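You operate a simulated robot arm through the tools that you are given. There is no shell and no other tool. Be economical: measure what you need, move in short steps, check, and stop when the job is done.

You are at the controls of a simulated robot arm. One attempt, no reset.

JOB
Get the flow plate ready for the next test.
Fine: park the blue slide, scrape the crust off, oil the plate's middle with the dauber from the tin, then stand the ring there; tools back. Set down upright: small orange scraper, oil dauber with the purple grip, steel flow ring. A coat counts when it lies all over at full strength: go over it till it gets no stronger. What is to be rubbed or washed off counts as gone when no trace of it is left.
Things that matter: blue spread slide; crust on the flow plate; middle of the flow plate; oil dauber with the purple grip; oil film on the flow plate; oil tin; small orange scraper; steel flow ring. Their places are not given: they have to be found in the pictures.

Only the result counts: the job must be done as asked and must still hold three seconds after the hand-in. Knocking over, shifting, dropping, spilling or breaking anything else fails it.

ROBOT AND FRAMES
A 6-joint arm with a fingered hand, fixed in place. Base frame: the origin is at the foot of the arm, x ahead of it, y to its left, z up. Units: m, rad, N and s.
With the tool pointing down near the work surface it reaches from about 0.3 to 0.8 m from the base axis. Its first joint turns from -2.897 to 2.897 rad. Payload 4 kg.
Tool frame: the origin (TCP) lies between the finger pads and is the grasp point; the fingertips stand 0.026 m ahead of it; z points along the fingers, y is the line along which they close. The gripper opens to 0.132 m. The gripper's body begins 0.073 m behind the TCP. The gripper is a hand of 5 fingers: y runs from the thumb to the fingers, the wrist lies at [0, 0, -0.239] in the tool frame, and closing takes about 1.5 s.
Orientation is that of the tool frame in the base frame, as a unit quaternion [x, y, z, w]. With the fingers straight down and closing along the base's y, the tool's x points along the base's -x, its y along +y and its z along -z.

CONTROLS
- The arm moves only by the tool jog_arm. Its argument "targets" is one flat list of numbers, 6 for each row, row after row: the turn, a rotation vector about the base's x, y, z in rad, then the shift along the base's x, y, z in m. In form: [wx, wy, wz, dx, dy, dz, wx, wy, wz, dx, dy, dz, ...]. A call has 1 to 20 rows; each row shifts and turns the commanded pose from where the row before left it. "grip" is the finger opening in m, from 0 to 0.132, set as the call begins (left out, the last holds). Rows are played at 5 a second. More than 0.05 m and 0.15 rad between two rows, or a gripper value outside its range, and nothing of the call is played. Where a pose cannot be reached the arm comes as near as it can. A force on the tool above 40 N (or 10 N above the force at the start of the call, whichever is more), or a blocked arm, ends the call early, and 0.2 s more pass. Each finger travels about 0.045 m/s and halts on what it meets, pressing with about 26 N; the grip force reading is that of the motor and also rises with nothing between the fingers. The clock runs only during rows and for 0.2 s after the last one: add rows that do not move to give the fingers time. It gives the time, the measured TCP pose, the force on the tool (base axes), the opening and the grip force at its end, in the units of the frame above (readings bear some noise), with the torque about the TCP (base axes, N m) and any sound that the robot's microphone picked up.
- Cameras (640 x 400 px; columns grow to the right, rows downward): "scene" is fixed at [0.405, 0.6592, 1.5349]; the picture's right is [-0.97, -0.25, 0.00], its down [-0.19, 0.74, -0.65] and it looks along [0.16, -0.63, -0.76] (base axes); focal length 214 px, centre (320, 200). "wrist" rides on the gripper at [0.085, 0.002, -0.097] in the tool frame; the picture's right is [-0.02, 1.00, 0.00], its down [-0.75, -0.01, -0.66] and it looks along [-0.66, -0.01, 0.75] (tool axes); focal length 270 px, centre (320, 200).
- capture(camera): a new picture of that camera. The clock stands still meanwhile.
- set_fingers(finger1, finger2, finger3, finger4, thumb_bend): sets how far each is bent, from 0 (flat) to 100 (curled in); at 30 the hand is open as for a grip, at 70 the pads meet at the TCP. One left out holds its place. A second passes; each finger stops where it meets its share of the squeeze, and holds until it gets a number again. A gripper value or a shape takes the hand back. It gives what a move gives, with no picture; readings hold the bend of each and the force on the fingers (four entries, about 0 where the hand has none), thumb and palm.
- preshape(shape): the hand has 5 fingers and takes this shape, open, in about a second: jaw (thumb against the fingers, like two jaws); tri (thumb and two fingers); tip (a fingertip pinch); poke (one finger out to press); point (the index stretched); flat (the hand flat); cup (the hand cupped); fist (a fist). The gripper value then closes the fingers along that shape, each until it touches; the sizes above hold for jaw. It gives what a move gives, with no picture.
- pixel_to_xyz(camera, pixels): there is no depth. For up to 12 entries [column, row, z] of the newest picture of that camera ("zoom" is the newest enlarged one), the place [x, y] in the base frame at which the ray of that pixel passes the height z, good to about 0.002 m, but the place of the scene camera against the robot may be out by one fixed shift of up to 0.018 m in any direction. The clock stands still meanwhile.
- enlarge(camera, box): a new picture of the part [left, top, right, bottom] of that camera's present view, enlarged. The clock stands still meanwhile.
- finish_job(): hands the job in; it is judged then, once.

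Go step by step. Measure first, check grasps and placings, and put right what went wrong. The budget is 80 turns and 38 pictures, counting those below and the enlarged ones. Unless the task says otherwise, let go and move clear before handing in.

The tools are called after "Request:" as a command line: name --argument value ..., lists and objects as JSON in quotes. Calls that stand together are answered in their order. jog_arm: Moves the arm, as the interface text tells. Its arguments: {"type":"object","properties":{"targets":{"type":"array","items":{"type":"number"}},"grip":{"type":"number"}},"required":["targets"]} The other tools are called the same way: preshape (shape) gives the hand a shape; set_fingers (finger1, finger2, finger3, finger4, thumb_bend) moves the fingers one by one; capture (camera) takes a picture; pixel_to_xyz (camera, pixels) gives the place at which the rays of pixels pass given heights; enlarge (camera, box) takes an enlarged picture of a part of a camera's view; finish_job () hands the job in.

At the start:

```text
time: 0.0
eef_pos: [0.3383, 0.1698, 1.3124]
tcp_rot: [0.0, 1.0, 0.0, -0.001]
ft_force: [0.4, 0.1, -0.2]
torque: [0.02, 0.0, 0.0]
width: 0.1321
grasp_force: 0.0
shape: jaw
bend: [30.0, 30.0, 30.0, 30.0, 30.0]
finger forces: [0.1, 0.0, 0.0, 0.1, 0.0, 0.1]
```

scene: 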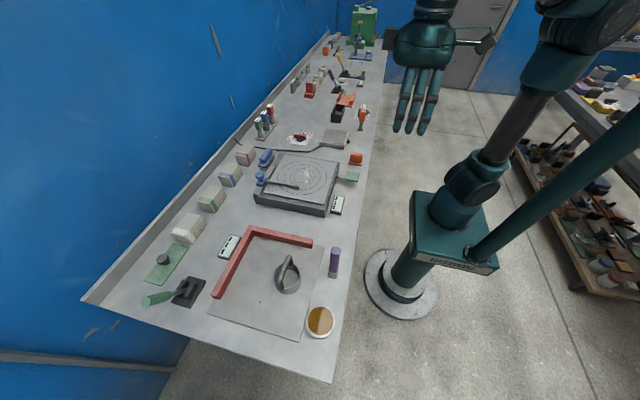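
wrist: 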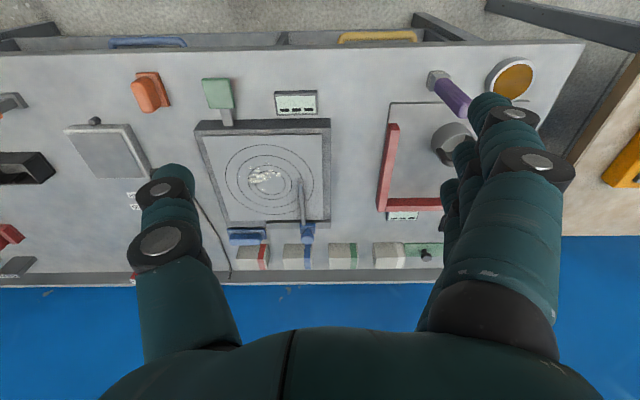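

The flow plate shows near (300,180) in the scene picture, with the ring at (287,275), purple dauber at (334,262), oil tin at (320,321), orange scraper near (355,158). I'll enlarge for details.

Request:
enlarge --camera "scene" --box '[230, 120, 390, 220]'

Request:
enlarge --camera "scene" --box '[200, 220, 376, 330]'

Request:
enlarge --camera "wrist" --box '[100, 50, 340, 200]'

```text
4.00 times, centred on (310, 170) of scene
```

zoom: 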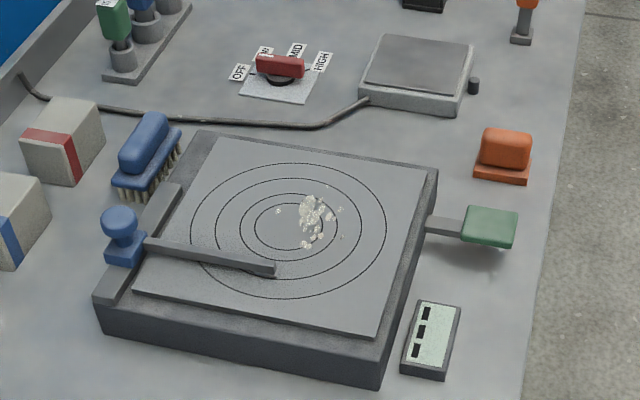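

```text
3.64 times, centred on (288, 275) of scene
```

zoom: 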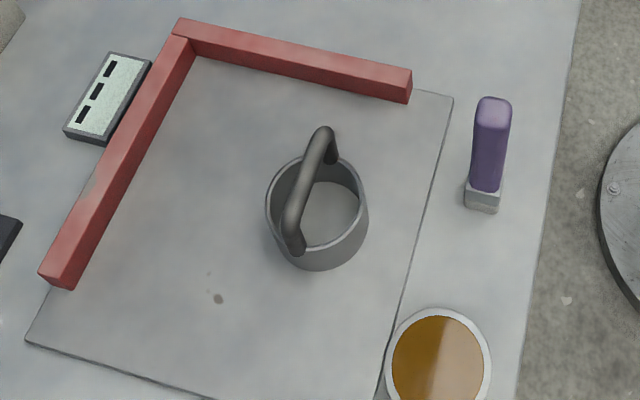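

```text
2.67 times, centred on (220, 125) of wrist
```

zoom: 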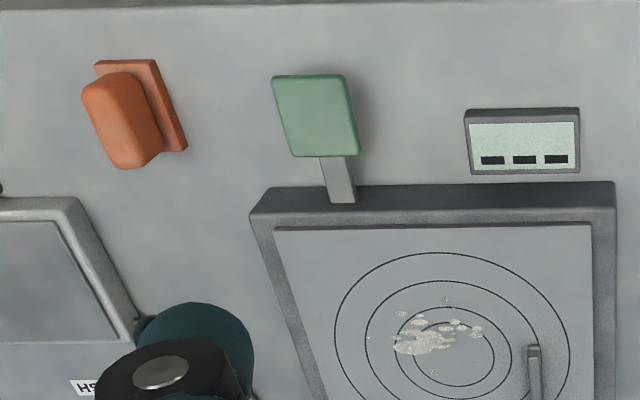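

The slide's block sits on a rail along the plate's wall side. I need the table height, so I compare the rays of the same points in both cameras.

Request:
pixel_to_xyz --camera "wrist" --pixels '[[387, 210, 0.7], [387, 210, 0.9], [512, 77, 0.7], [512, 77, 0.9], [203, 130, 0.7], [203, 130, 0.9], [296, 103, 0.7], [296, 103, 0.9]]'

Request:
pixel_to_xyz --camera "scene" --pixels '[[320, 321, 0.7], [320, 321, 0.9], [337, 206, 0.7], [337, 206, 0.9], [249, 230, 0.7], [249, 230, 0.9]]'

```text
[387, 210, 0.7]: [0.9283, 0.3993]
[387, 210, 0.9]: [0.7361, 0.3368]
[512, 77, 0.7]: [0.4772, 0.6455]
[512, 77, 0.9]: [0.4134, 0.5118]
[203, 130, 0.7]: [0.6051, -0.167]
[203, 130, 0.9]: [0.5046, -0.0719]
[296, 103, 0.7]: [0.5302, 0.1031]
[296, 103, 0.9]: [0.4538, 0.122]
```

```text
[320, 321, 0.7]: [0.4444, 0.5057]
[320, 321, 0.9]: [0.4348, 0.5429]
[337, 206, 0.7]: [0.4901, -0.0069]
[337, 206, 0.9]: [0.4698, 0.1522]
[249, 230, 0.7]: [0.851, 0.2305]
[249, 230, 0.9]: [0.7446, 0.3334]
```

The readings agree on a table top of about z = 0.86, with the tin near (0.43,0.535). I'll go lower for a nearer look at the plate.

Request:
jog_arm --targets '[0, 0, 0, -0.01, -0.01, -0.045, 0, 0, 0, -0.01, -0.01, -0.045, 0, 0, 0, -0.01, -0.01, -0.045, 0, 0, 0, -0.01, -0.01, -0.045, 0, 0, 0, 0, 0, -0.045]'

Request:
capture --camera "wrist"

```text
time: 1.2
eef_pos: [0.2973, 0.1293, 1.0874]
tcp_rot: [-0.001, 1.0, 0.0, 0.001]
ft_force: [-0.3, 0.5, 0.8]
torque: [-0.02, 0.0, 0.02]
width: 0.1318
grasp_force: 0.1
shape: jaw
bend: [30.0, 30.0, 30.0, 30.0, 30.0]
finger forces: [0.0, 0.0, 0.0, 0.1, 0.0, 0.0]
```

```text
32 pictures are left
```

wrist: 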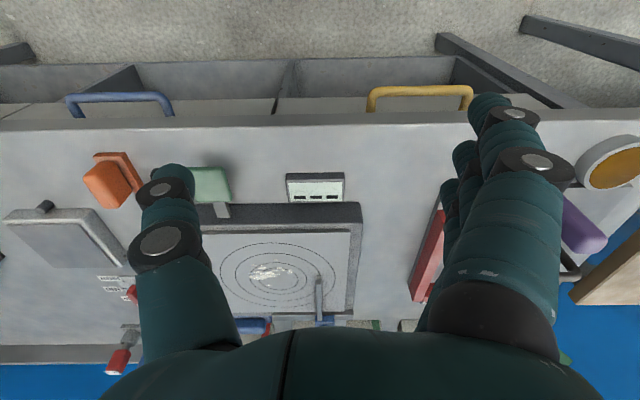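

Now a closer look at the plate and slide from here.

Request:
enlarge --camera "wrist" --box '[180, 170, 420, 320]'

Request:
enlarge --camera "scene" --box '[245, 150, 325, 200]'

```text
2.67 times, centred on (300, 245) of wrist
```

zoom: 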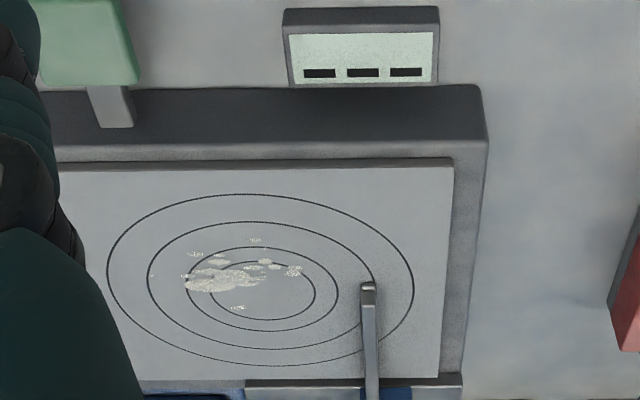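

```text
8.00 times, centred on (285, 175) of scene
```

zoom: 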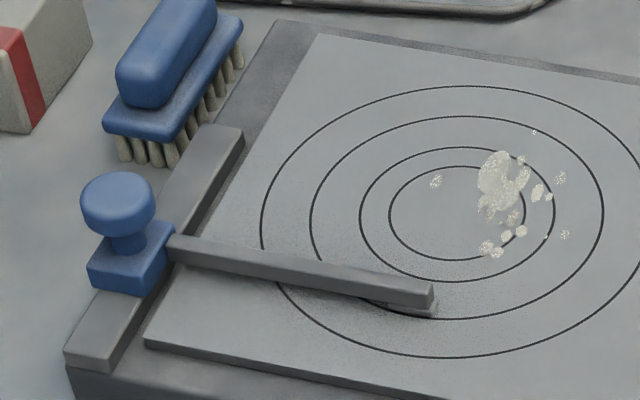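

The rail runs from about the plate's middle to its +y edge, so the slide parks toward +y, away from the middle. I'll measure key points.

Request:
pixel_to_xyz --camera "wrist" --pixels '[[278.2, 277.6, 0.86], [278.2, 277.6, 0.9], [318, 277.6, 0.88], [362, 202, 0.86], [350, 230, 0.87], [350, 312, 0.87], [125, 180, 0.86], [105, 190, 0.88], [582, 225, 0.86], [615, 170, 0.86]]'

Request:
pixel_to_xyz --camera "scene" --pixels '[[306.4, 176.5, 0.86], [306.4, 176.5, 0.9], [260, 175.6, 0.88], [260, 175.6, 0.92], [356, 160, 0.86], [334, 262, 0.88], [287, 275, 0.88], [320, 321, 0.86], [255.5, 194.5, 0.87], [272.5, 167, 0.87]]'

```text
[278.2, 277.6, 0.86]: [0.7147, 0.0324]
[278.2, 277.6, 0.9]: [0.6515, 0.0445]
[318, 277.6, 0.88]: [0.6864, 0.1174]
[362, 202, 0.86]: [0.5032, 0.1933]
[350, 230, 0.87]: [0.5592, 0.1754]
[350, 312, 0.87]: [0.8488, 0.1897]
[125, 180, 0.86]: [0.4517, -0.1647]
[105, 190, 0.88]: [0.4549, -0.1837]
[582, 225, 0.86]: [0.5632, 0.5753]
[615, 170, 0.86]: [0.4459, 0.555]
```

```text
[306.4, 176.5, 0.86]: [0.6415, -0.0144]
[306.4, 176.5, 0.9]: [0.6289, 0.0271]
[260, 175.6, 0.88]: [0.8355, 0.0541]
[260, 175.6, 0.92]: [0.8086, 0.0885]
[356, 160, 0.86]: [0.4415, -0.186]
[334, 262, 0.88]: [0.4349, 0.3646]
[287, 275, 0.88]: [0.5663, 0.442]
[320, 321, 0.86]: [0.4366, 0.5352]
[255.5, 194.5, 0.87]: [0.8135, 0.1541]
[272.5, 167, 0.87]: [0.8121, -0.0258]
```

Plate top comes out near z ≈ 0.92 with the table at ≈ 0.858, the circle centre near (0.62,0.05), and the knob near x ≈ 0.79. I'll move forward to view the slide closely.

Request:
jog_arm --targets '[0, 0, 0, 0.045, 0, 0.01, 0, 0, 0, 0.045, 0, 0.01, 0, 0, 0, 0.045, 0, 0.01, 0, 0, 0, 0.045, 0, 0, 0, 0, 0, 0.045, 0, 0, 0, 0, 0, 0.04, 0, 0, 0, 0, 0, 0.04, 0, 0]'

Request:
capture --camera "wrist"

```text
time: 2.8
eef_pos: [0.6017, 0.1313, 1.1165]
tcp_rot: [0.0, 1.0, -0.001, 0.001]
ft_force: [-0.2, 0.0, -0.3]
torque: [-0.01, -0.01, 0.05]
width: 0.1318
grasp_force: 0.0
shape: jaw
bend: [30.0, 30.0, 30.0, 30.0, 30.0]
finger forces: [0.0, 0.0, 0.0, 0.0, 0.0, 0.0]
```

```text
29 pictures are left
```

wrist: 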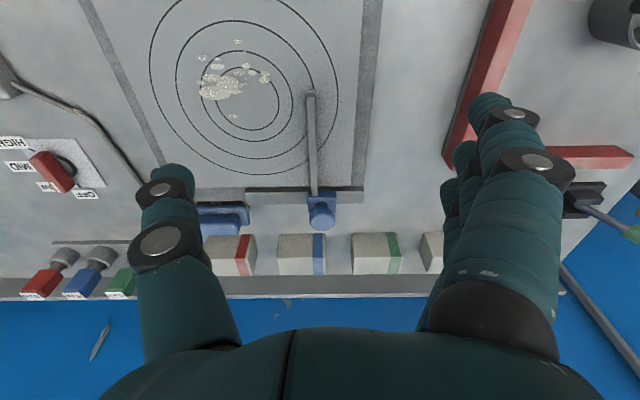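

Request:
pixel_to_xyz --camera "wrist" --pixels '[[243, 97, 0.92], [311, 94, 0.93], [322, 217, 0.97], [322, 217, 0.95], [322, 194, 0.93], [245, 195, 0.93], [364, 195, 0.93], [240, 85, 0.92], [242, 104, 0.92], [150, 80, 0.92], [337, 92, 0.92], [220, 205, 0.9]]'

Request:
enlarge --camera "wrist" --box '[190, 130, 430, 280]'

```text
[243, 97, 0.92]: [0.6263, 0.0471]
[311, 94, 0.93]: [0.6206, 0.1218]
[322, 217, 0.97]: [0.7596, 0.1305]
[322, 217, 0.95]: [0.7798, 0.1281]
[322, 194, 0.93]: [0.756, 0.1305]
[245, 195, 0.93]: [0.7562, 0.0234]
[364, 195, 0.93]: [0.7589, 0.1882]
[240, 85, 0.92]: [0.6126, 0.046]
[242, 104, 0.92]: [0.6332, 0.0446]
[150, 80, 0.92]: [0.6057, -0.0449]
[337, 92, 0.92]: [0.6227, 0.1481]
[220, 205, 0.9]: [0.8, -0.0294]
```

```text
2.67 times, centred on (310, 205) of wrist
```

zoom: 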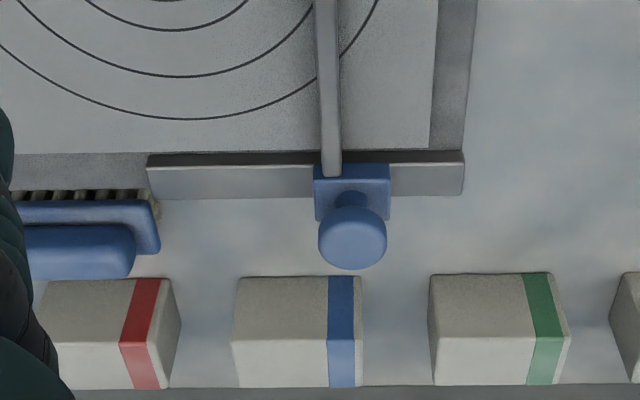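

The knob stands near (0.765,0.129,0.965), and the rail runs y 0.023–0.19, so there is about 4 cm to go in +y. I'll bring the open hand down astride the knob, so the thumb can push it +y.

Request:
jog_arm --targets '[0, 0, 0, 0.045, -0.003, 0, 0, 0, 0, 0.045, -0.003, 0, 0, 0, 0, 0.045, 0, 0, 0, 0, 0, 0.03, 0, 0, 0, 0, 0, 0, 0, -0.04, 0, 0, 0, 0, 0, -0.04, 0, 0, 0, 0, 0, -0.03, 0, 0, 0, 0, 0, -0.03, 0, 0, 0, 0, 0, 0]'

Request:
capture --camera "wrist"

Request:
enlarge --camera "scene" --box '[200, 120, 360, 220]'

```text
time: 4.8
eef_pos: [0.7433, 0.1206, 0.9635]
tcp_rot: [0.001, 1.0, 0.0, -0.001]
ft_force: [0.4, 0.0, 0.6]
torque: [-0.01, -0.01, -0.01]
width: 0.1316
grasp_force: 0.0
shape: jaw
bend: [30.0, 30.0, 30.0, 30.0, 30.0]
finger forces: [0.1, 0.0, 0.0, 0.0, 0.0, 0.1]
out of reach, approached as far as the arm can: row 3, 4
```

```text
27 pictures are left
```

wrist: 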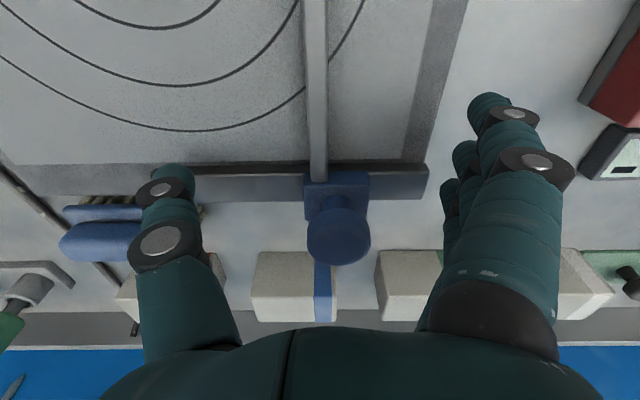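

```text
4.00 times, centred on (280, 170) of scene
```

zoom: 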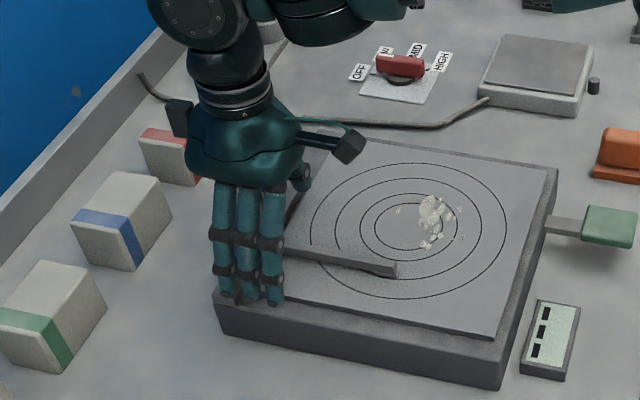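

The hand reached x = 0.743; the thumb is left of the knob and bar. I'll push +y step by step.

Request:
jog_arm --targets '[0, 0, 0, 0, 0.02, 0, 0, 0, 0, 0, 0.02, 0, 0, 0, 0, 0, 0.01, 0, 0, 0, 0, 0, 0.01, 0, 0, 0, 0, 0, 0.01, 0, 0, 0, 0, 0, 0.01, 0]'

Request:
capture --camera "wrist"

```text
time: 6.2
eef_pos: [0.7435, 0.2007, 0.9649]
tcp_rot: [0.0, 1.0, 0.0, 0.0]
ft_force: [-0.3, 0.0, 0.1]
torque: [0.02, 0.02, -0.03]
width: 0.1319
grasp_force: 0.1
shape: jaw
bend: [30.0, 30.0, 30.0, 30.0, 30.0]
finger forces: [0.0, 0.0, 0.0, 0.0, 0.3, 0.0]
```

```text
25 pictures are left
```

wrist: 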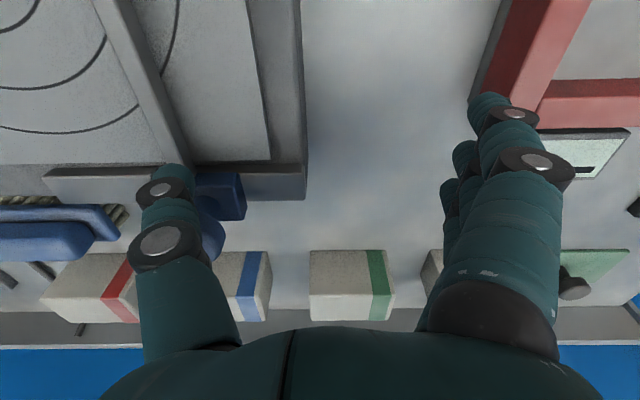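

The thumb is just at the bar and block now, with no force yet. Continue +y in 1 cm steps until the stop.

Request:
jog_arm --targets '[0, 0, 0, 0, 0.01, 0, 0, 0, 0, 0, 0.01, 0, 0, 0, 0, 0, 0.01, 0]'

Request:
jog_arm --targets '[0, 0, 0, 0, 0.006, 0, 0, 0, 0, 0, 0.006, 0, 0, 0, 0, 0, 0.006, 0, 0, 0, 0, 0, 0.006, 0]'

Request:
capture --camera "wrist"

```text
time: 7.0
eef_pos: [0.7428, 0.2296, 0.9645]
tcp_rot: [0.0, 1.0, -0.001, 0.0]
ft_force: [-0.5, -0.2, -0.2]
torque: [0.0, -0.02, 0.0]
width: 0.132
grasp_force: 0.0
shape: jaw
bend: [30.0, 30.0, 30.0, 30.0, 30.0]
finger forces: [0.0, 0.0, 0.1, 0.0, 0.1, 0.0]
```

```text
time: 8.0
eef_pos: [0.7421, 0.2537, 0.9637]
tcp_rot: [0.0, 1.0, 0.0, 0.0]
ft_force: [-0.2, 0.8, -0.4]
torque: [0.01, 0.02, 0.02]
width: 0.132
grasp_force: 0.1
shape: jaw
bend: [30.0, 30.0, 30.0, 30.0, 30.0]
finger forces: [0.1, 0.0, 0.1, 0.1, 0.0, 0.0]
```

```text
24 pictures are left
```

wrist: 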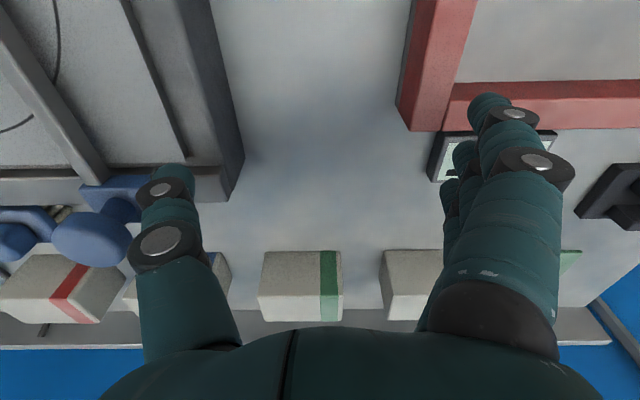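

The thumb passed above the bar and in front of the knob, so the slide hasn't moved. I'll lift, go back, and tilt the hand outward for more reach in x.

Request:
jog_arm --targets '[0, 0, 0, 0, 0, 0.04, 0, 0, 0, 0, 0, 0.04, 0, 0, 0, 0, -0.045, 0, 0, 0, 0, 0, -0.045, 0, 0, -0.1, 0, -0.02, -0.035, 0, 0, -0.1, 0, 0, 0, 0, 0, -0.1, 0, 0, 0, 0, 0, 0, 0, 0.02, 0, 0, 0, 0, 0, 0.02, 0, 0, 0, 0, 0, 0, 0, 0]'

Request:
capture --camera "wrist"

```text
time: 10.2
eef_pos: [0.758, 0.1276, 1.0438]
tcp_rot: [-0.001, 0.989, -0.001, 0.149]
ft_force: [-0.5, -0.6, 0.1]
torque: [0.01, 0.02, -0.02]
width: 0.1318
grasp_force: 0.2
shape: jaw
bend: [30.0, 30.0, 30.0, 30.0, 30.0]
finger forces: [0.1, 0.1, 0.0, 0.0, 0.1, 0.1]
out of reach, approached as far as the arm can: row 2
```

```text
23 pictures are left
```

wrist: 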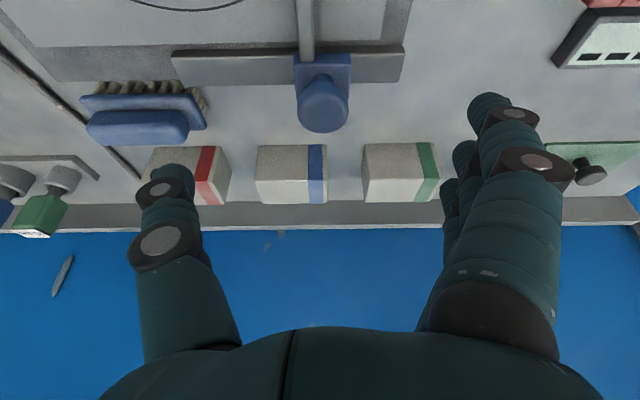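

Request:
pixel_to_xyz --camera "wrist" --pixels '[[323, 112, 0.97], [323, 112, 0.95], [323, 132, 0.95], [323, 57, 0.935], [290, 50, 0.93], [172, 55, 0.93], [404, 50, 0.93], [150, 125, 0.91]]'

Request:
pixel_to_xyz --camera "scene" --pixels '[[260, 175, 0.97], [260, 175, 0.95]]'

```text
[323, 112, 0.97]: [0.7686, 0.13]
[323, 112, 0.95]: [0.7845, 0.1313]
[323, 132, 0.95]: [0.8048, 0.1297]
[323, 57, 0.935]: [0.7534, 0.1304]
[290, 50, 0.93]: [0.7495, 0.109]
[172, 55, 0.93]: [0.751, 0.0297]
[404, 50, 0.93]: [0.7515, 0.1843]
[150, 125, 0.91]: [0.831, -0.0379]
```

```text
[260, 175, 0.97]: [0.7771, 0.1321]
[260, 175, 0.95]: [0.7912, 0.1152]
```

The knob centre is around (0.78,0.13,0.95), and the plate top about z 0.914. I'll move out 2 cm and down so the thumb tip ends at knob height.

Request:
jog_arm --targets '[0, 0, 0, 0.01, 0, -0.02, 0, 0, 0, 0.01, 0, -0.02, 0, 0, 0, 0, 0, -0.02, 0, 0, 0, 0, 0, -0.016, 0, 0, 0, 0, 0, 0]'

Request:
capture --camera "wrist"

```text
time: 11.4
eef_pos: [0.777, 0.129, 0.967]
tcp_rot: [-0.001, 0.989, 0.0, 0.149]
ft_force: [-0.1, 0.0, 0.7]
torque: [-0.01, 0.03, 0.0]
width: 0.132
grasp_force: 0.1
shape: jaw
bend: [30.0, 30.0, 30.0, 30.0, 30.0]
finger forces: [0.0, 0.0, 0.0, 0.1, 0.0, 0.0]
```

```text
22 pictures are left
```

wrist: 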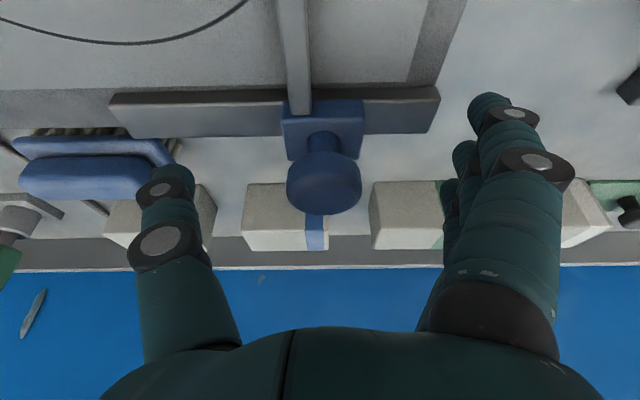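

The knob (323,185) now lies right in line with the thumb. Push +y.

Request:
jog_arm --targets '[0, 0, 0, 0, 0.02, 0, 0, 0, 0, 0, 0.02, 0, 0, 0, 0, 0, 0.01, 0, 0, 0, 0, 0, 0.008, 0, 0, 0, 0, 0, 0.008, 0, 0, 0, 0, 0, 0.006, 0]'

Request:
capture --camera "wrist"

```text
time: 12.8
eef_pos: [0.7773, 0.2007, 0.9677]
tcp_rot: [0.0, 0.989, 0.0, 0.15]
ft_force: [0.1, -1.1, -0.3]
torque: [0.02, 0.0, -0.01]
width: 0.1318
grasp_force: 0.1
shape: jaw
bend: [30.0, 30.0, 30.0, 30.0, 30.0]
finger forces: [0.0, 0.0, 0.0, 0.1, 1.0, 0.0]
```

```text
21 pictures are left
```

wrist: 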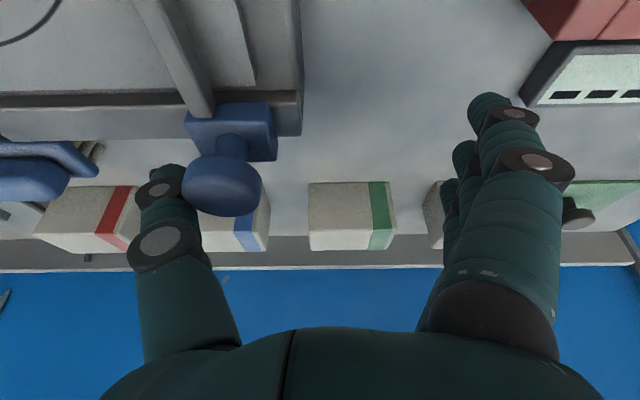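

Thumb force 1 N: the knob is being pushed, with the block about 1.3 cm from the rail end. Continue to the stop.

Request:
jog_arm --targets '[0, 0, 0, 0, 0.005, 0, 0, 0, 0, 0, 0.005, 0, 0, 0, 0, 0, 0.003, 0]'

Request:
capture --camera "wrist"

```text
time: 13.6
eef_pos: [0.778, 0.2134, 0.9667]
tcp_rot: [0.0, 0.989, -0.001, 0.15]
ft_force: [0.2, -1.1, 1.8]
torque: [-0.1, 0.01, 0.01]
width: 0.1318
grasp_force: 0.1
shape: jaw
bend: [30.0, 30.0, 30.0, 30.0, 30.0]
finger forces: [0.0, 0.1, 0.0, 0.1, 1.4, 0.0]
```

```text
20 pictures are left
```

wrist: 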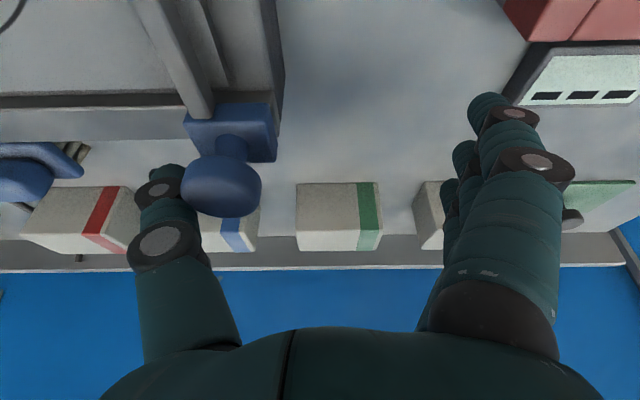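

It moves with the thumb; block right edge is now a few px from the rail end. A few mm more, watching for the stop.

Request:
jog_arm --targets '[0, 0, 0, 0, 0.003, 0, 0, 0, 0, 0, 0.002, 0]'

```text
time: 14.2
eef_pos: [0.7786, 0.2179, 0.9663]
tcp_rot: [0.0, 0.989, 0.001, 0.15]
ft_force: [-0.8, -1.6, 0.6]
torque: [-0.03, -0.04, 0.02]
width: 0.1318
grasp_force: 0.1
shape: jaw
bend: [30.0, 30.0, 30.0, 30.0, 30.0]
finger forces: [0.1, 0.0, 0.0, 0.1, 1.3, 0.0]
```

Request:
jog_arm --targets '[0, 0, 0, 0, 0.003, 0, 0, 0, 0, 0, 0.003, 0]'

```text
time: 14.8
eef_pos: [0.7786, 0.2232, 0.9674]
tcp_rot: [0.0, 0.989, 0.0, 0.149]
ft_force: [-0.7, -0.7, 0.5]
torque: [-0.04, -0.03, 0.03]
width: 0.1318
grasp_force: 0.0
shape: jaw
bend: [30.0, 30.0, 30.0, 30.0, 30.0]
finger forces: [0.1, 0.1, 0.0, 0.0, 1.3, 0.1]
```

Still no stop force; I must check with a picture before going further.

Request:
enlarge --camera "scene" --box '[220, 140, 348, 220]'

```text
5.00 times, centred on (284, 180) of scene
```

zoom: 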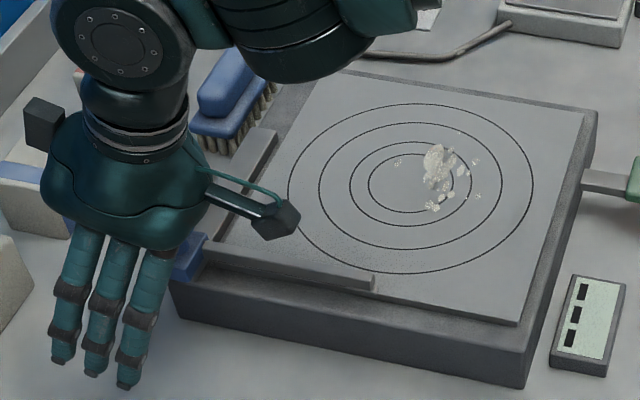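

The bar is now at the plate's +y edge, well clear. One last small nudge to feel whether a stop is there.

Request:
jog_arm --targets '[0, 0, 0, 0, 0.002, 0, 0, 0, 0, 0, 0.002, 0]'

Request:
capture --camera "wrist"

```text
time: 15.4
eef_pos: [0.7776, 0.2285, 0.9666]
tcp_rot: [0.0, 0.989, 0.0, 0.15]
ft_force: [0.4, -1.6, 0.5]
torque: [-0.03, 0.01, -0.04]
width: 0.1324
grasp_force: 0.0
shape: jaw
bend: [30.0, 30.0, 30.0, 30.0, 30.0]
finger forces: [0.1, 0.0, 0.0, 0.0, 1.3, 0.0]
```

```text
18 pictures are left
```

wrist: 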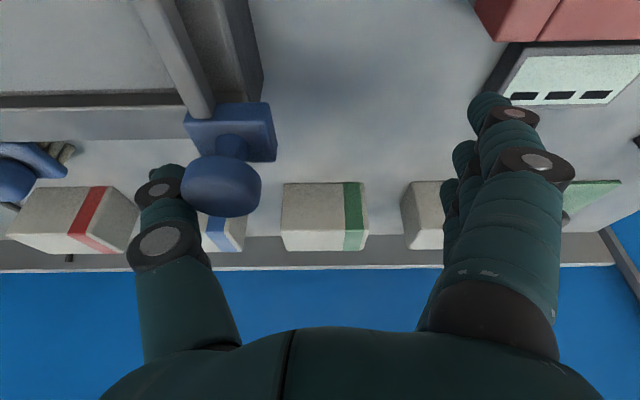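

The block stays perfectly aligned with a steady 1.3 N, so it is guided and not yet at a stop. I'll continue in small steps.

Request:
jog_arm --targets '[0, 0, 0, 0, 0.002, 0, 0, 0, 0, 0, 0.002, 0]'

Request:
jog_arm --targets '[0, 0, 0, 0, 0.002, 0, 0, 0, 0, 0, 0.002, 0]'

```text
time: 16.0
eef_pos: [0.7773, 0.2314, 0.9662]
tcp_rot: [0.0, 0.989, 0.0, 0.149]
ft_force: [-0.1, -1.2, 0.8]
torque: [-0.02, 0.01, 0.0]
width: 0.1316
grasp_force: 0.0
shape: jaw
bend: [30.0, 30.0, 30.0, 30.0, 30.0]
finger forces: [0.1, 0.0, 0.0, 0.0, 1.1, 0.1]
```

```text
time: 16.6
eef_pos: [0.7773, 0.2353, 0.9661]
tcp_rot: [0.001, 0.989, 0.0, 0.15]
ft_force: [0.7, -2.0, 0.5]
torque: [0.01, -0.03, 0.07]
width: 0.1316
grasp_force: 0.1
shape: jaw
bend: [30.0, 30.0, 30.0, 30.0, 29.0]
finger forces: [0.1, 0.0, 0.0, 0.0, 2.6, 0.0]
```

Thumb force has begun to rise (2.6 N, thumb bend giving), so the stop may be here. One more millimetre or two to confirm.

Request:
jog_arm --targets '[0, 0, 0, 0, 0.002, 0, 0, 0, 0, 0, 0.001, 0]'

```text
time: 17.2
eef_pos: [0.7771, 0.2384, 0.9667]
tcp_rot: [-0.001, 0.989, -0.001, 0.149]
ft_force: [1.4, -6.8, -1.1]
torque: [0.06, -0.01, 0.06]
width: 0.132
grasp_force: 0.0
shape: jaw
bend: [30.0, 30.0, 30.0, 30.0, 28.0]
finger forces: [0.0, 0.0, 0.1, 0.0, 5.6, 0.0]
```

The force rose to 5.6 N: the slide is at its stop, parked. Back off, lift, untilt and go look at the scraper.

Request:
jog_arm --targets '[0, 0, 0, 0, -0.015, 0, 0, 0, 0, 0, 0, 0.04, 0, 0, 0, 0, 0, 0.04, 0, 0.1, 0, -0.03, 0, 0.03, 0, 0.1, 0, -0.04, 0, 0, 0, 0.1, 0, -0.04, 0, 0, 0, 0, 0, -0.032, -0.036, 0, 0, 0, 0, -0.032, -0.036, 0, 0, 0, 0, -0.032, -0.036, 0, 0, 0, 0, -0.032, -0.036, 0, 0, 0, 0, -0.032, -0.036, 0, 0, 0, 0, -0.032, -0.036, 0, 0, 0, 0, -0.032, -0.036, 0, 0, 0, 0, -0.032, -0.036, 0, 0, 0, 0, -0.032, -0.036, 0, 0, 0, 0, -0.032, -0.036, 0, 0, 0, 0, -0.005, -0.036, 0, 0, 0, 0, 0, 0, 0]'

Request:
capture --camera "wrist"

```text
time: 21.0
eef_pos: [0.3424, -0.1715, 1.0765]
tcp_rot: [-0.001, 1.0, -0.001, 0.001]
ft_force: [0.1, -0.5, -0.5]
torque: [-0.02, -0.02, 0.01]
width: 0.1319
grasp_force: 0.0
shape: jaw
bend: [30.0, 30.0, 30.0, 30.0, 30.0]
finger forces: [0.1, 0.0, 0.1, 0.1, 0.0, 0.0]
```

```text
17 pictures are left
```

wrist: 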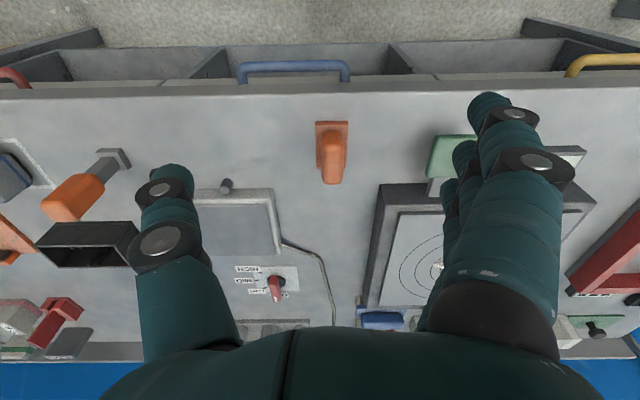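

Two orange candidates: the block at (332,150) and an item at (80,190). I'll look closely to tell which is the scraper.

Request:
enlarge --camera "wrist" --box '[0, 100, 384, 340]'

Request:
enlarge --camera "scene" --box '[290, 70, 402, 180]'

Request:
pixel_to_xyz --camera "wrist" --pixels '[[332, 122, 0.86], [316, 122, 0.86], [348, 122, 0.86], [332, 182, 0.91], [332, 182, 0.89], [332, 182, 0.93], [332, 130, 0.9]]'

```text
1.67 times, centred on (192, 220) of wrist
```

zoom: 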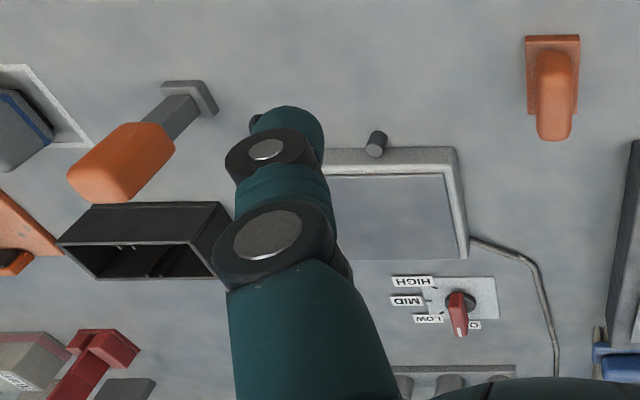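

```text
3.64 times, centred on (346, 125) of scene
```

zoom: 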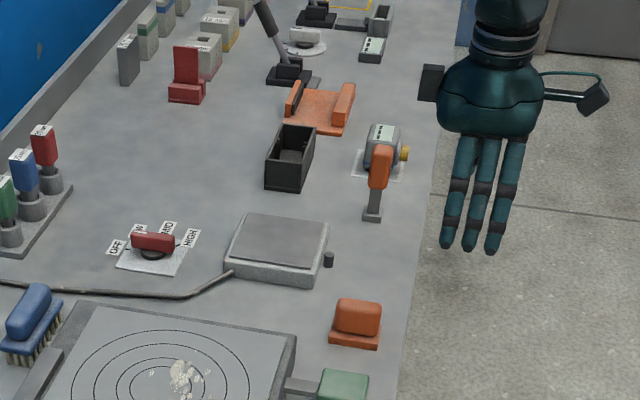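

```text
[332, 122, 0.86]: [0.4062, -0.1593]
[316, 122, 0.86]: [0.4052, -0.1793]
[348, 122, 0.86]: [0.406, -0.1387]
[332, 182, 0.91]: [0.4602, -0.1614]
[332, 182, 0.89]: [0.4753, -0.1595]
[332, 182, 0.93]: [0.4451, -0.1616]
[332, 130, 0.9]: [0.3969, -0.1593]
```

The block at (332,150) beside the plate is all orange and small: it is the scraper, about 4 cm wide in y, at y ≈ -0.159, x from 0.406. I'll approach over it to measure closely.

Request:
jog_arm --targets '[0, 0, 0, 0.015, 0.004, -0.04, 0, 0, 0, 0.015, 0.004, -0.04, 0, 0, 0, 0, 0.004, 0, 0, 0, 0, 0, 0, 0]'

Request:
capture --camera "wrist"

```text
time: 22.0
eef_pos: [0.3721, -0.1605, 0.9959]
tcp_rot: [0.0, 1.0, 0.001, -0.001]
ft_force: [-0.1, -0.6, 0.5]
torque: [-0.01, 0.01, 0.0]
width: 0.132
grasp_force: 0.2
shape: jaw
bend: [30.0, 30.0, 30.0, 30.0, 30.0]
finger forces: [0.1, 0.0, 0.0, 0.0, 0.0, 0.1]
```

```text
14 pictures are left
```

wrist: 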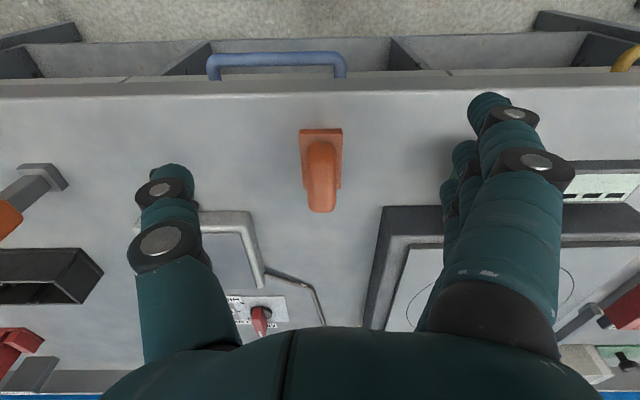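

Scraper base spans x 0.405–0.47 about y = -0.158; the handle top is at z ≈ 0.902. I'll narrow the hand to 0.09 (clear of the green lever and hot plate), descend and close.

Request:
jog_arm --targets '[0, 0, 0, 0.03, 0.001, 0, 0, 0, 0, 0.035, 0.001, 0, 0, 0, 0, 0, 0, -0.03, 0, 0, 0, 0, 0, -0.03, 0, 0, 0, 0, 0, -0.02, 0, 0, 0, 0, 0, -0.015, 0, 0, 0, 0, 0, 0]' --grip 0.09

Request:
jog_arm --targets '[0, 0, 0, 0, 0, 0, 0, 0, 0, 0, 0, 0, 0, 0, 0, 0, 0, 0, 0, 0, 0, 0, 0, 0, 0, 0, 0, 0, 0, 0, 0, 0, 0, 0, 0, 0, 0, 0, 0, 0, 0, 0]' --grip 0.01

Request:
capture --camera "wrist"

```text
time: 23.6
eef_pos: [0.4372, -0.157, 0.9015]
tcp_rot: [0.0, 1.0, 0.0, 0.0]
ft_force: [0.0, 0.7, -0.6]
torque: [0.01, 0.01, 0.02]
width: 0.0906
grasp_force: 0.0
shape: jaw
bend: [68.0, 68.0, 68.0, 68.0, 64.0]
finger forces: [0.0, 0.1, 0.0, 0.0, 0.1, 0.0]
```

```text
time: 25.2
eef_pos: [0.4374, -0.1593, 0.9017]
tcp_rot: [0.0, 1.0, 0.0, 0.001]
ft_force: [0.4, -0.2, 1.7]
torque: [0.04, -0.05, -0.01]
width: 0.0156
grasp_force: 26.3
shape: jaw
bend: [72.0, 72.0, 72.0, 66.0, 70.0]
finger forces: [6.5, 7.1, 8.8, 0.0, 22.3, 0.0]
```

```text
13 pictures are left
```

wrist: 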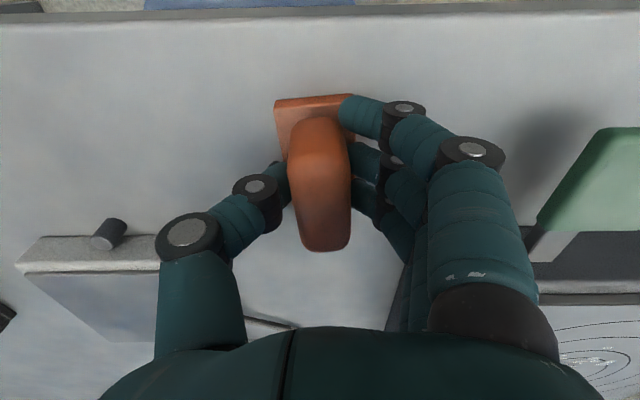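

The scraper is held (three fingers + thumb, 22 N). Crust spans about x 0.57–0.655, y 0–0.08; I'll lift, go above the first lane (x ≈ 0.595, y ≈ -0.03) and come down near the plate.

Request:
jog_arm --targets '[0, 0, 0, 0, 0, 0.02, 0, 0, 0, 0, 0, 0.04, 0, 0, 0, 0, 0, 0.045, 0, 0, 0, 0, 0, 0.025, 0, 0, 0, 0.032, 0.026, 0, 0, 0, 0, 0.032, 0.026, 0, 0, 0, 0, 0.032, 0.026, 0, 0, 0, 0, 0.032, 0.026, 0, 0, 0, 0, 0.03, 0.025, 0, 0, 0, 0, 0, 0, -0.03, 0, 0, 0, 0, 0, -0.03, 0, 0, 0, 0, 0, 0]'

Request:
capture --camera "wrist"

```text
time: 27.8
eef_pos: [0.5956, -0.0293, 0.9701]
tcp_rot: [0.0, 1.0, 0.0, 0.001]
ft_force: [0.0, 0.1, -1.4]
torque: [0.01, -0.02, 0.03]
width: 0.0152
grasp_force: 25.8
shape: jaw
bend: [72.0, 72.0, 72.0, 66.0, 70.0]
finger forces: [6.6, 7.1, 8.7, 0.1, 22.2, 0.0]
```

```text
12 pictures are left
```

wrist: 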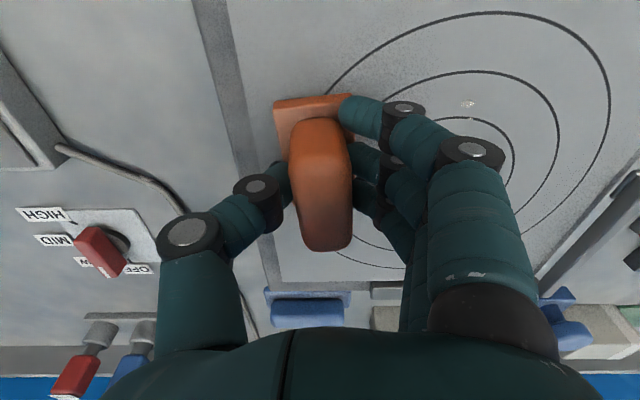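

Fleck at (467,103) confirms the crust's positions. Lower gently until contact.

Request:
jog_arm --targets '[0, 0, 0, 0, 0, -0.004, 0, 0, 0, 0, 0, -0.003, 0, 0, 0, 0, 0, -0.002, 0, 0, 0, 0, 0, -0.002]'

```text
time: 28.8
eef_pos: [0.5955, -0.0287, 0.9592]
tcp_rot: [0.001, 1.0, 0.0, 0.0]
ft_force: [0.0, -0.6, 1.5]
torque: [0.0, -0.03, -0.01]
width: 0.0152
grasp_force: 25.4
shape: jaw
bend: [72.0, 72.0, 72.0, 66.0, 70.0]
finger forces: [6.7, 7.1, 8.7, 0.1, 22.5, 0.1]
```

Request:
jog_arm --targets '[0, 0, 0, 0, 0, -0.002, 0, 0, 0, 0, 0, -0.001]'

```text
time: 29.4
eef_pos: [0.5956, -0.0302, 0.9585]
tcp_rot: [0.0, 1.0, 0.001, 0.001]
ft_force: [-1.2, -3.5, 14.1]
torque: [0.16, 0.15, -0.02]
width: 0.0156
grasp_force: 25.7
shape: jaw
bend: [72.0, 73.0, 72.0, 66.0, 70.0]
finger forces: [7.6, 7.9, 9.8, 0.1, 27.9, 0.0]
```

Firm contact (14 N) at TCP z = 0.9585. Now scrape strokes across the crust along y.

Request:
jog_arm --targets '[0, 0, 0, 0, 0.015, 0, 0, 0, 0, 0, 0.015, 0, 0, 0, 0, 0, 0.015, 0, 0, 0, 0, 0, 0.015, 0, 0, 0, 0, 0, 0.015, 0, 0, 0, 0, 0, 0.015, 0, 0, 0, 0, 0, 0.015, 0, 0, 0, 0, 0, 0.015, 0, 0, 0, 0, 0.02, 0, 0, 0, 0, 0, 0.015, 0, 0, 0, 0, 0, 0, -0.015, 0, 0, 0, 0, 0, -0.015, 0, 0, 0, 0, 0, -0.015, 0, 0, 0, 0, 0, -0.015, 0, 0, 0, 0, 0, -0.015, 0, 0, 0, 0, 0, -0.015, 0, 0, 0, 0, 0, -0.015, 0, 0, 0, 0, 0, -0.015, 0]'

```text
time: 33.2
eef_pos: [0.6307, -0.029, 0.9571]
tcp_rot: [-0.001, 1.0, 0.0, 0.001]
ft_force: [0.2, 7.3, 19.2]
torque: [0.4, 0.1, -0.05]
width: 0.0164
grasp_force: 26.0
shape: jaw
bend: [73.0, 73.0, 73.0, 66.0, 71.0]
finger forces: [9.4, 9.9, 11.1, 0.8, 23.2, 0.0]
```

Force is steady (19 N). More passes, returning over lanes at x ≈ 0.645 down to 0.58.

Request:
jog_arm --targets '[0, 0, 0, 0.015, 0.015, 0, 0, 0, 0, 0, 0.015, 0, 0, 0, 0, 0, 0.015, 0, 0, 0, 0, 0, 0.015, 0, 0, 0, 0, 0, 0.015, 0, 0, 0, 0, 0, 0.015, 0, 0, 0, 0, 0, 0.015, 0, 0, 0, 0, 0, 0.01, 0, 0, 0, 0, -0.03, 0, 0, 0, 0, 0, -0.03, 0, 0, 0, 0, 0, 0, -0.015, 0, 0, 0, 0, 0, -0.015, 0, 0, 0, 0, 0, -0.015, 0, 0, 0, 0, 0, -0.015, 0, 0, 0, 0, 0, -0.015, 0, 0, 0, 0, 0, -0.015, 0, 0, 0, 0, 0, -0.015, 0, 0, 0, 0, 0, -0.015, 0]'

Request:
jog_arm --targets '[0, 0, 0, 0, 0, 0.03, 0, 0, 0, -0.02, -0.04, 0.03, 0, 0, 0, -0.02, -0.04, 0.02, 0, 0, 0, -0.02, -0.02, 0, 0, 0, 0, 0, 0, 0]'

Request:
enlarge --camera "scene" --box '[260, 145, 348, 200]'

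```text
time: 37.0
eef_pos: [0.586, -0.0343, 0.9567]
tcp_rot: [0.0, 1.0, 0.0, 0.001]
ft_force: [-0.6, 5.6, 16.4]
torque: [0.34, 0.06, -0.03]
width: 0.0165
grasp_force: 25.8
shape: jaw
bend: [73.0, 73.0, 73.0, 66.0, 71.0]
finger forces: [9.0, 9.5, 12.0, 1.0, 23.3, 0.1]
```

```text
refused: row 2 steps farther than a row can; nothing moved
```

```text
7.27 times, centred on (304, 172) of scene
```

zoom: 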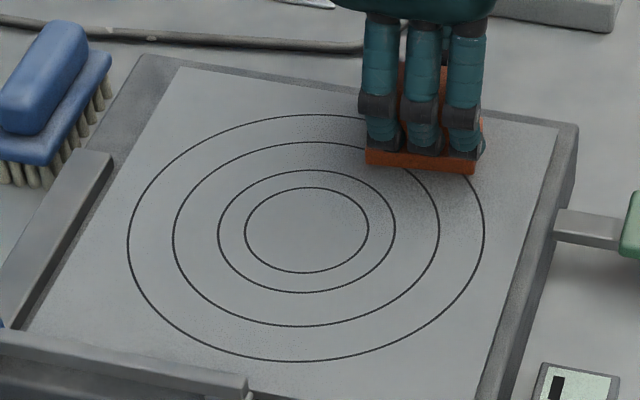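

The zoom shows clean circles with no crust left. Lift, carry the scraper back to its place and lower it.

Request:
jog_arm --targets '[0, 0, 0, 0, 0, 0.03, 0, 0, 0, 0, 0, 0.04, 0, 0, 0, -0.03, -0.025, 0, 0, 0, 0, -0.03, -0.025, 0, 0, 0, 0, -0.03, -0.025, 0, 0, 0, 0, -0.03, -0.025, 0, 0, 0, 0, -0.0286, -0.0247, 0, 0, 0, 0, 0, 0, -0.04, 0, 0, 0, 0, 0, -0.04, 0, 0, 0, 0, 0, -0.03, 0, 0, 0, 0, 0, -0.008, 0, 0, 0, 0, 0, 0]'

```text
time: 39.6
eef_pos: [0.4367, -0.1576, 0.9092]
tcp_rot: [0.0, 1.0, 0.001, 0.0]
ft_force: [-0.4, -0.3, -1.2]
torque: [-0.01, 0.0, 0.0]
width: 0.0158
grasp_force: 26.2
shape: jaw
bend: [72.0, 72.0, 72.0, 66.0, 71.0]
finger forces: [6.7, 7.2, 8.2, 1.1, 22.3, 0.1]
```

Request:
jog_arm --targets '[0, 0, 0, 0, 0, -0.004, 0, 0, 0, 0, 0, -0.002, 0, 0, 0, 0, 0, -0.001]'

```text
time: 40.4
eef_pos: [0.4367, -0.1582, 0.9031]
tcp_rot: [0.0, 1.0, 0.0, 0.0]
ft_force: [-0.7, 0.0, -1.0]
torque: [0.0, 0.0, -0.03]
width: 0.0158
grasp_force: 25.4
shape: jaw
bend: [72.0, 72.0, 72.0, 66.0, 71.0]
finger forces: [6.7, 7.2, 8.2, 1.0, 22.2, 0.0]
```

Request:
jog_arm --targets '[0, 0, 0, 0, 0, -0.0015, 0, 0, 0, 0, 0, -0.001]'

```text
time: 41.0
eef_pos: [0.4379, -0.1573, 0.9018]
tcp_rot: [0.0, 1.0, -0.001, 0.001]
ft_force: [-0.7, -0.5, 6.5]
torque: [0.12, 0.02, 0.01]
width: 0.0156
grasp_force: 26.1
shape: jaw
bend: [72.0, 72.0, 72.0, 66.0, 71.0]
finger forces: [6.9, 7.4, 8.5, 1.0, 23.9, 0.1]
```

Seated (6.5 N). Open to 0.09, rise and travel to view the dauber, tin and ring.

Request:
jog_arm --targets '[0, 0, 0, 0, 0, 0, 0, 0, 0, 0, 0, 0, 0, 0, 0, 0, 0, 0, 0, 0, 0, 0, 0, 0, 0, 0, 0, 0, 0, 0, 0, 0, 0, 0, 0, 0, 0, 0, 0, 0, 0, 0.03, 0, 0, 0, 0, 0, 0.04, 0, 0, 0, 0, 0, 0.04, 0, 0, 0, 0, 0, 0.04]' --grip 0.09

Request:
jog_arm --targets '[0, 0, 0, -0.01, 0.046, 0, 0, 0, 0, -0.01, 0.046, 0, 0, 0, 0, -0.01, 0.046, 0, 0, 0, 0, -0.01, 0.046, 0, 0, 0, 0, -0.01, 0.046, 0, 0, 0, 0, -0.01, 0.046, 0, 0, 0, 0, -0.01, 0.046, 0, 0, 0, 0, -0.01, 0.046, 0, 0, 0, 0, 0, 0.046, 0, 0, 0, 0, 0, 0.046, 0, 0, 0, 0, 0, 0.046, 0, 0, 0, 0, 0, 0.046, 0, 0, 0, 0, 0, 0, 0]'

Request:
capture --camera "wrist"

```text
time: 43.2
eef_pos: [0.4384, -0.1588, 1.0489]
tcp_rot: [0.0, 1.0, -0.001, 0.0]
ft_force: [0.1, -1.0, -0.3]
torque: [-0.01, 0.01, 0.01]
width: 0.0898
grasp_force: 0.1
shape: jaw
bend: [69.0, 69.0, 69.0, 68.0, 65.0]
finger forces: [0.0, 0.0, 0.0, 0.0, 0.0, 0.1]
```

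```text
time: 46.0
eef_pos: [0.3562, 0.3935, 1.05]
tcp_rot: [0.0, 1.0, 0.0, 0.0]
ft_force: [0.5, 0.5, -0.5]
torque: [0.02, -0.01, -0.01]
width: 0.0898
grasp_force: 0.0
shape: jaw
bend: [69.0, 69.0, 69.0, 68.0, 65.0]
finger forces: [0.1, 0.1, 0.0, 0.1, 0.0, 0.1]
```

```text
10 pictures are left
```

wrist: 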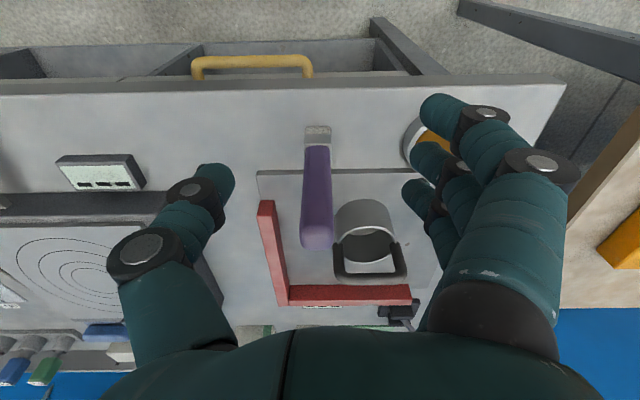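

The dauber's foot is at (317,133) and its top at (317,240): upright near (0.43,0.391), tall, with a narrow grip in y. I'll cross-check its height and x with the scene camera rays.

Request:
pixel_to_xyz --camera "scene" --pixels '[[332.5, 276.5, 0.86], [335.9, 249, 0.96], [335.9, 249, 1.0], [320, 321, 0.87], [287, 275, 0.88]]'

Request:
pixel_to_xyz --camera "wrist" --pixels '[[318, 128, 0.858], [318, 142, 0.868], [318, 240, 1.0], [318, 240, 0.98], [318, 240, 0.96], [364, 222, 0.9], [364, 205, 0.9], [370, 275, 0.93], [438, 160, 0.87]]'

```text
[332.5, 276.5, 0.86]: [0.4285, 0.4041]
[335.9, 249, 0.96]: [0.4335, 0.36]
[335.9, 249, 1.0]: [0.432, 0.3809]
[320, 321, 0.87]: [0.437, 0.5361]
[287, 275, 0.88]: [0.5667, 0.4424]
```

```text
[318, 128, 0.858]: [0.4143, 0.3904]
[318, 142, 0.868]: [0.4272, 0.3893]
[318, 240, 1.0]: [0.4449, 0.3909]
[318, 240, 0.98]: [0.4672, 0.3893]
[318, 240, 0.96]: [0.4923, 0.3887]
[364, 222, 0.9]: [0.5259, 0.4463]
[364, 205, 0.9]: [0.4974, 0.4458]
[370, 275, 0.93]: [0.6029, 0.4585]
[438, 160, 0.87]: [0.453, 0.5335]
```

The dauber stands at (0.43,0.391) with its top at z ≈ 1.01. I'll go over it, descend to TCP z = 0.955 and close.

Request:
jog_arm --targets '[0, 0, 0, 0, -0.0015, 0.02, 0, 0, 0, 0.037, -0.001, 0.01, 0, 0, 0, 0.037, 0, 0, 0, 0, 0, 0, 0, -0.03, 0, 0, 0, 0, 0, -0.03, 0, 0, 0, 0, 0, -0.03, 0, 0, 0, 0, 0, -0.035, 0, 0, 0, 0, 0, 0]'

Request:
jog_arm --targets '[0, 0, 0, 0, 0, 0, 0, 0, 0, 0, 0, 0, 0, 0, 0, 0, 0, 0, 0, 0, 0, 0, 0, 0, 0, 0, 0, 0, 0, 0, 0, 0, 0, 0, 0, 0, 0, 0, 0, 0, 0, 0]' --grip 0.01

Request:
capture --camera "wrist"

```text
time: 47.8
eef_pos: [0.4303, 0.3903, 0.9553]
tcp_rot: [-0.001, 1.0, 0.0, 0.0]
ft_force: [-0.1, -1.1, -0.7]
torque: [0.0, 0.01, 0.0]
width: 0.0902
grasp_force: 0.0
shape: jaw
bend: [69.0, 69.0, 69.0, 68.0, 65.0]
finger forces: [0.0, 0.0, 0.1, 0.1, 0.1, 0.1]
```

```text
time: 49.4
eef_pos: [0.4316, 0.3898, 0.9546]
tcp_rot: [0.0, 1.0, 0.0, 0.001]
ft_force: [-1.3, 0.5, 1.2]
torque: [0.03, 0.04, 0.0]
width: 0.0074
grasp_force: 26.0
shape: jaw
bend: [66.0, 71.0, 72.0, 66.0, 71.0]
finger forces: [0.0, 13.7, 5.6, 0.0, 17.6, 0.1]
```

```text
9 pictures are left
```

wrist: 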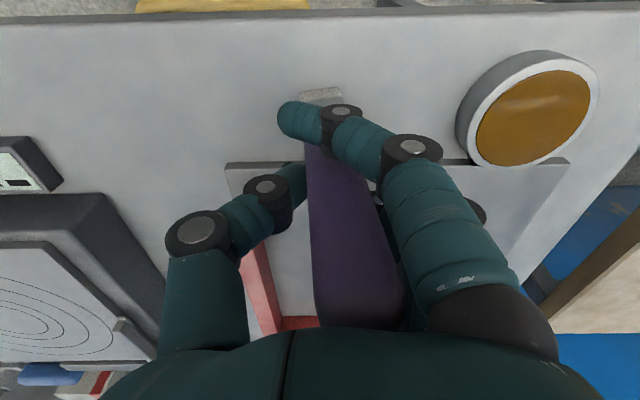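

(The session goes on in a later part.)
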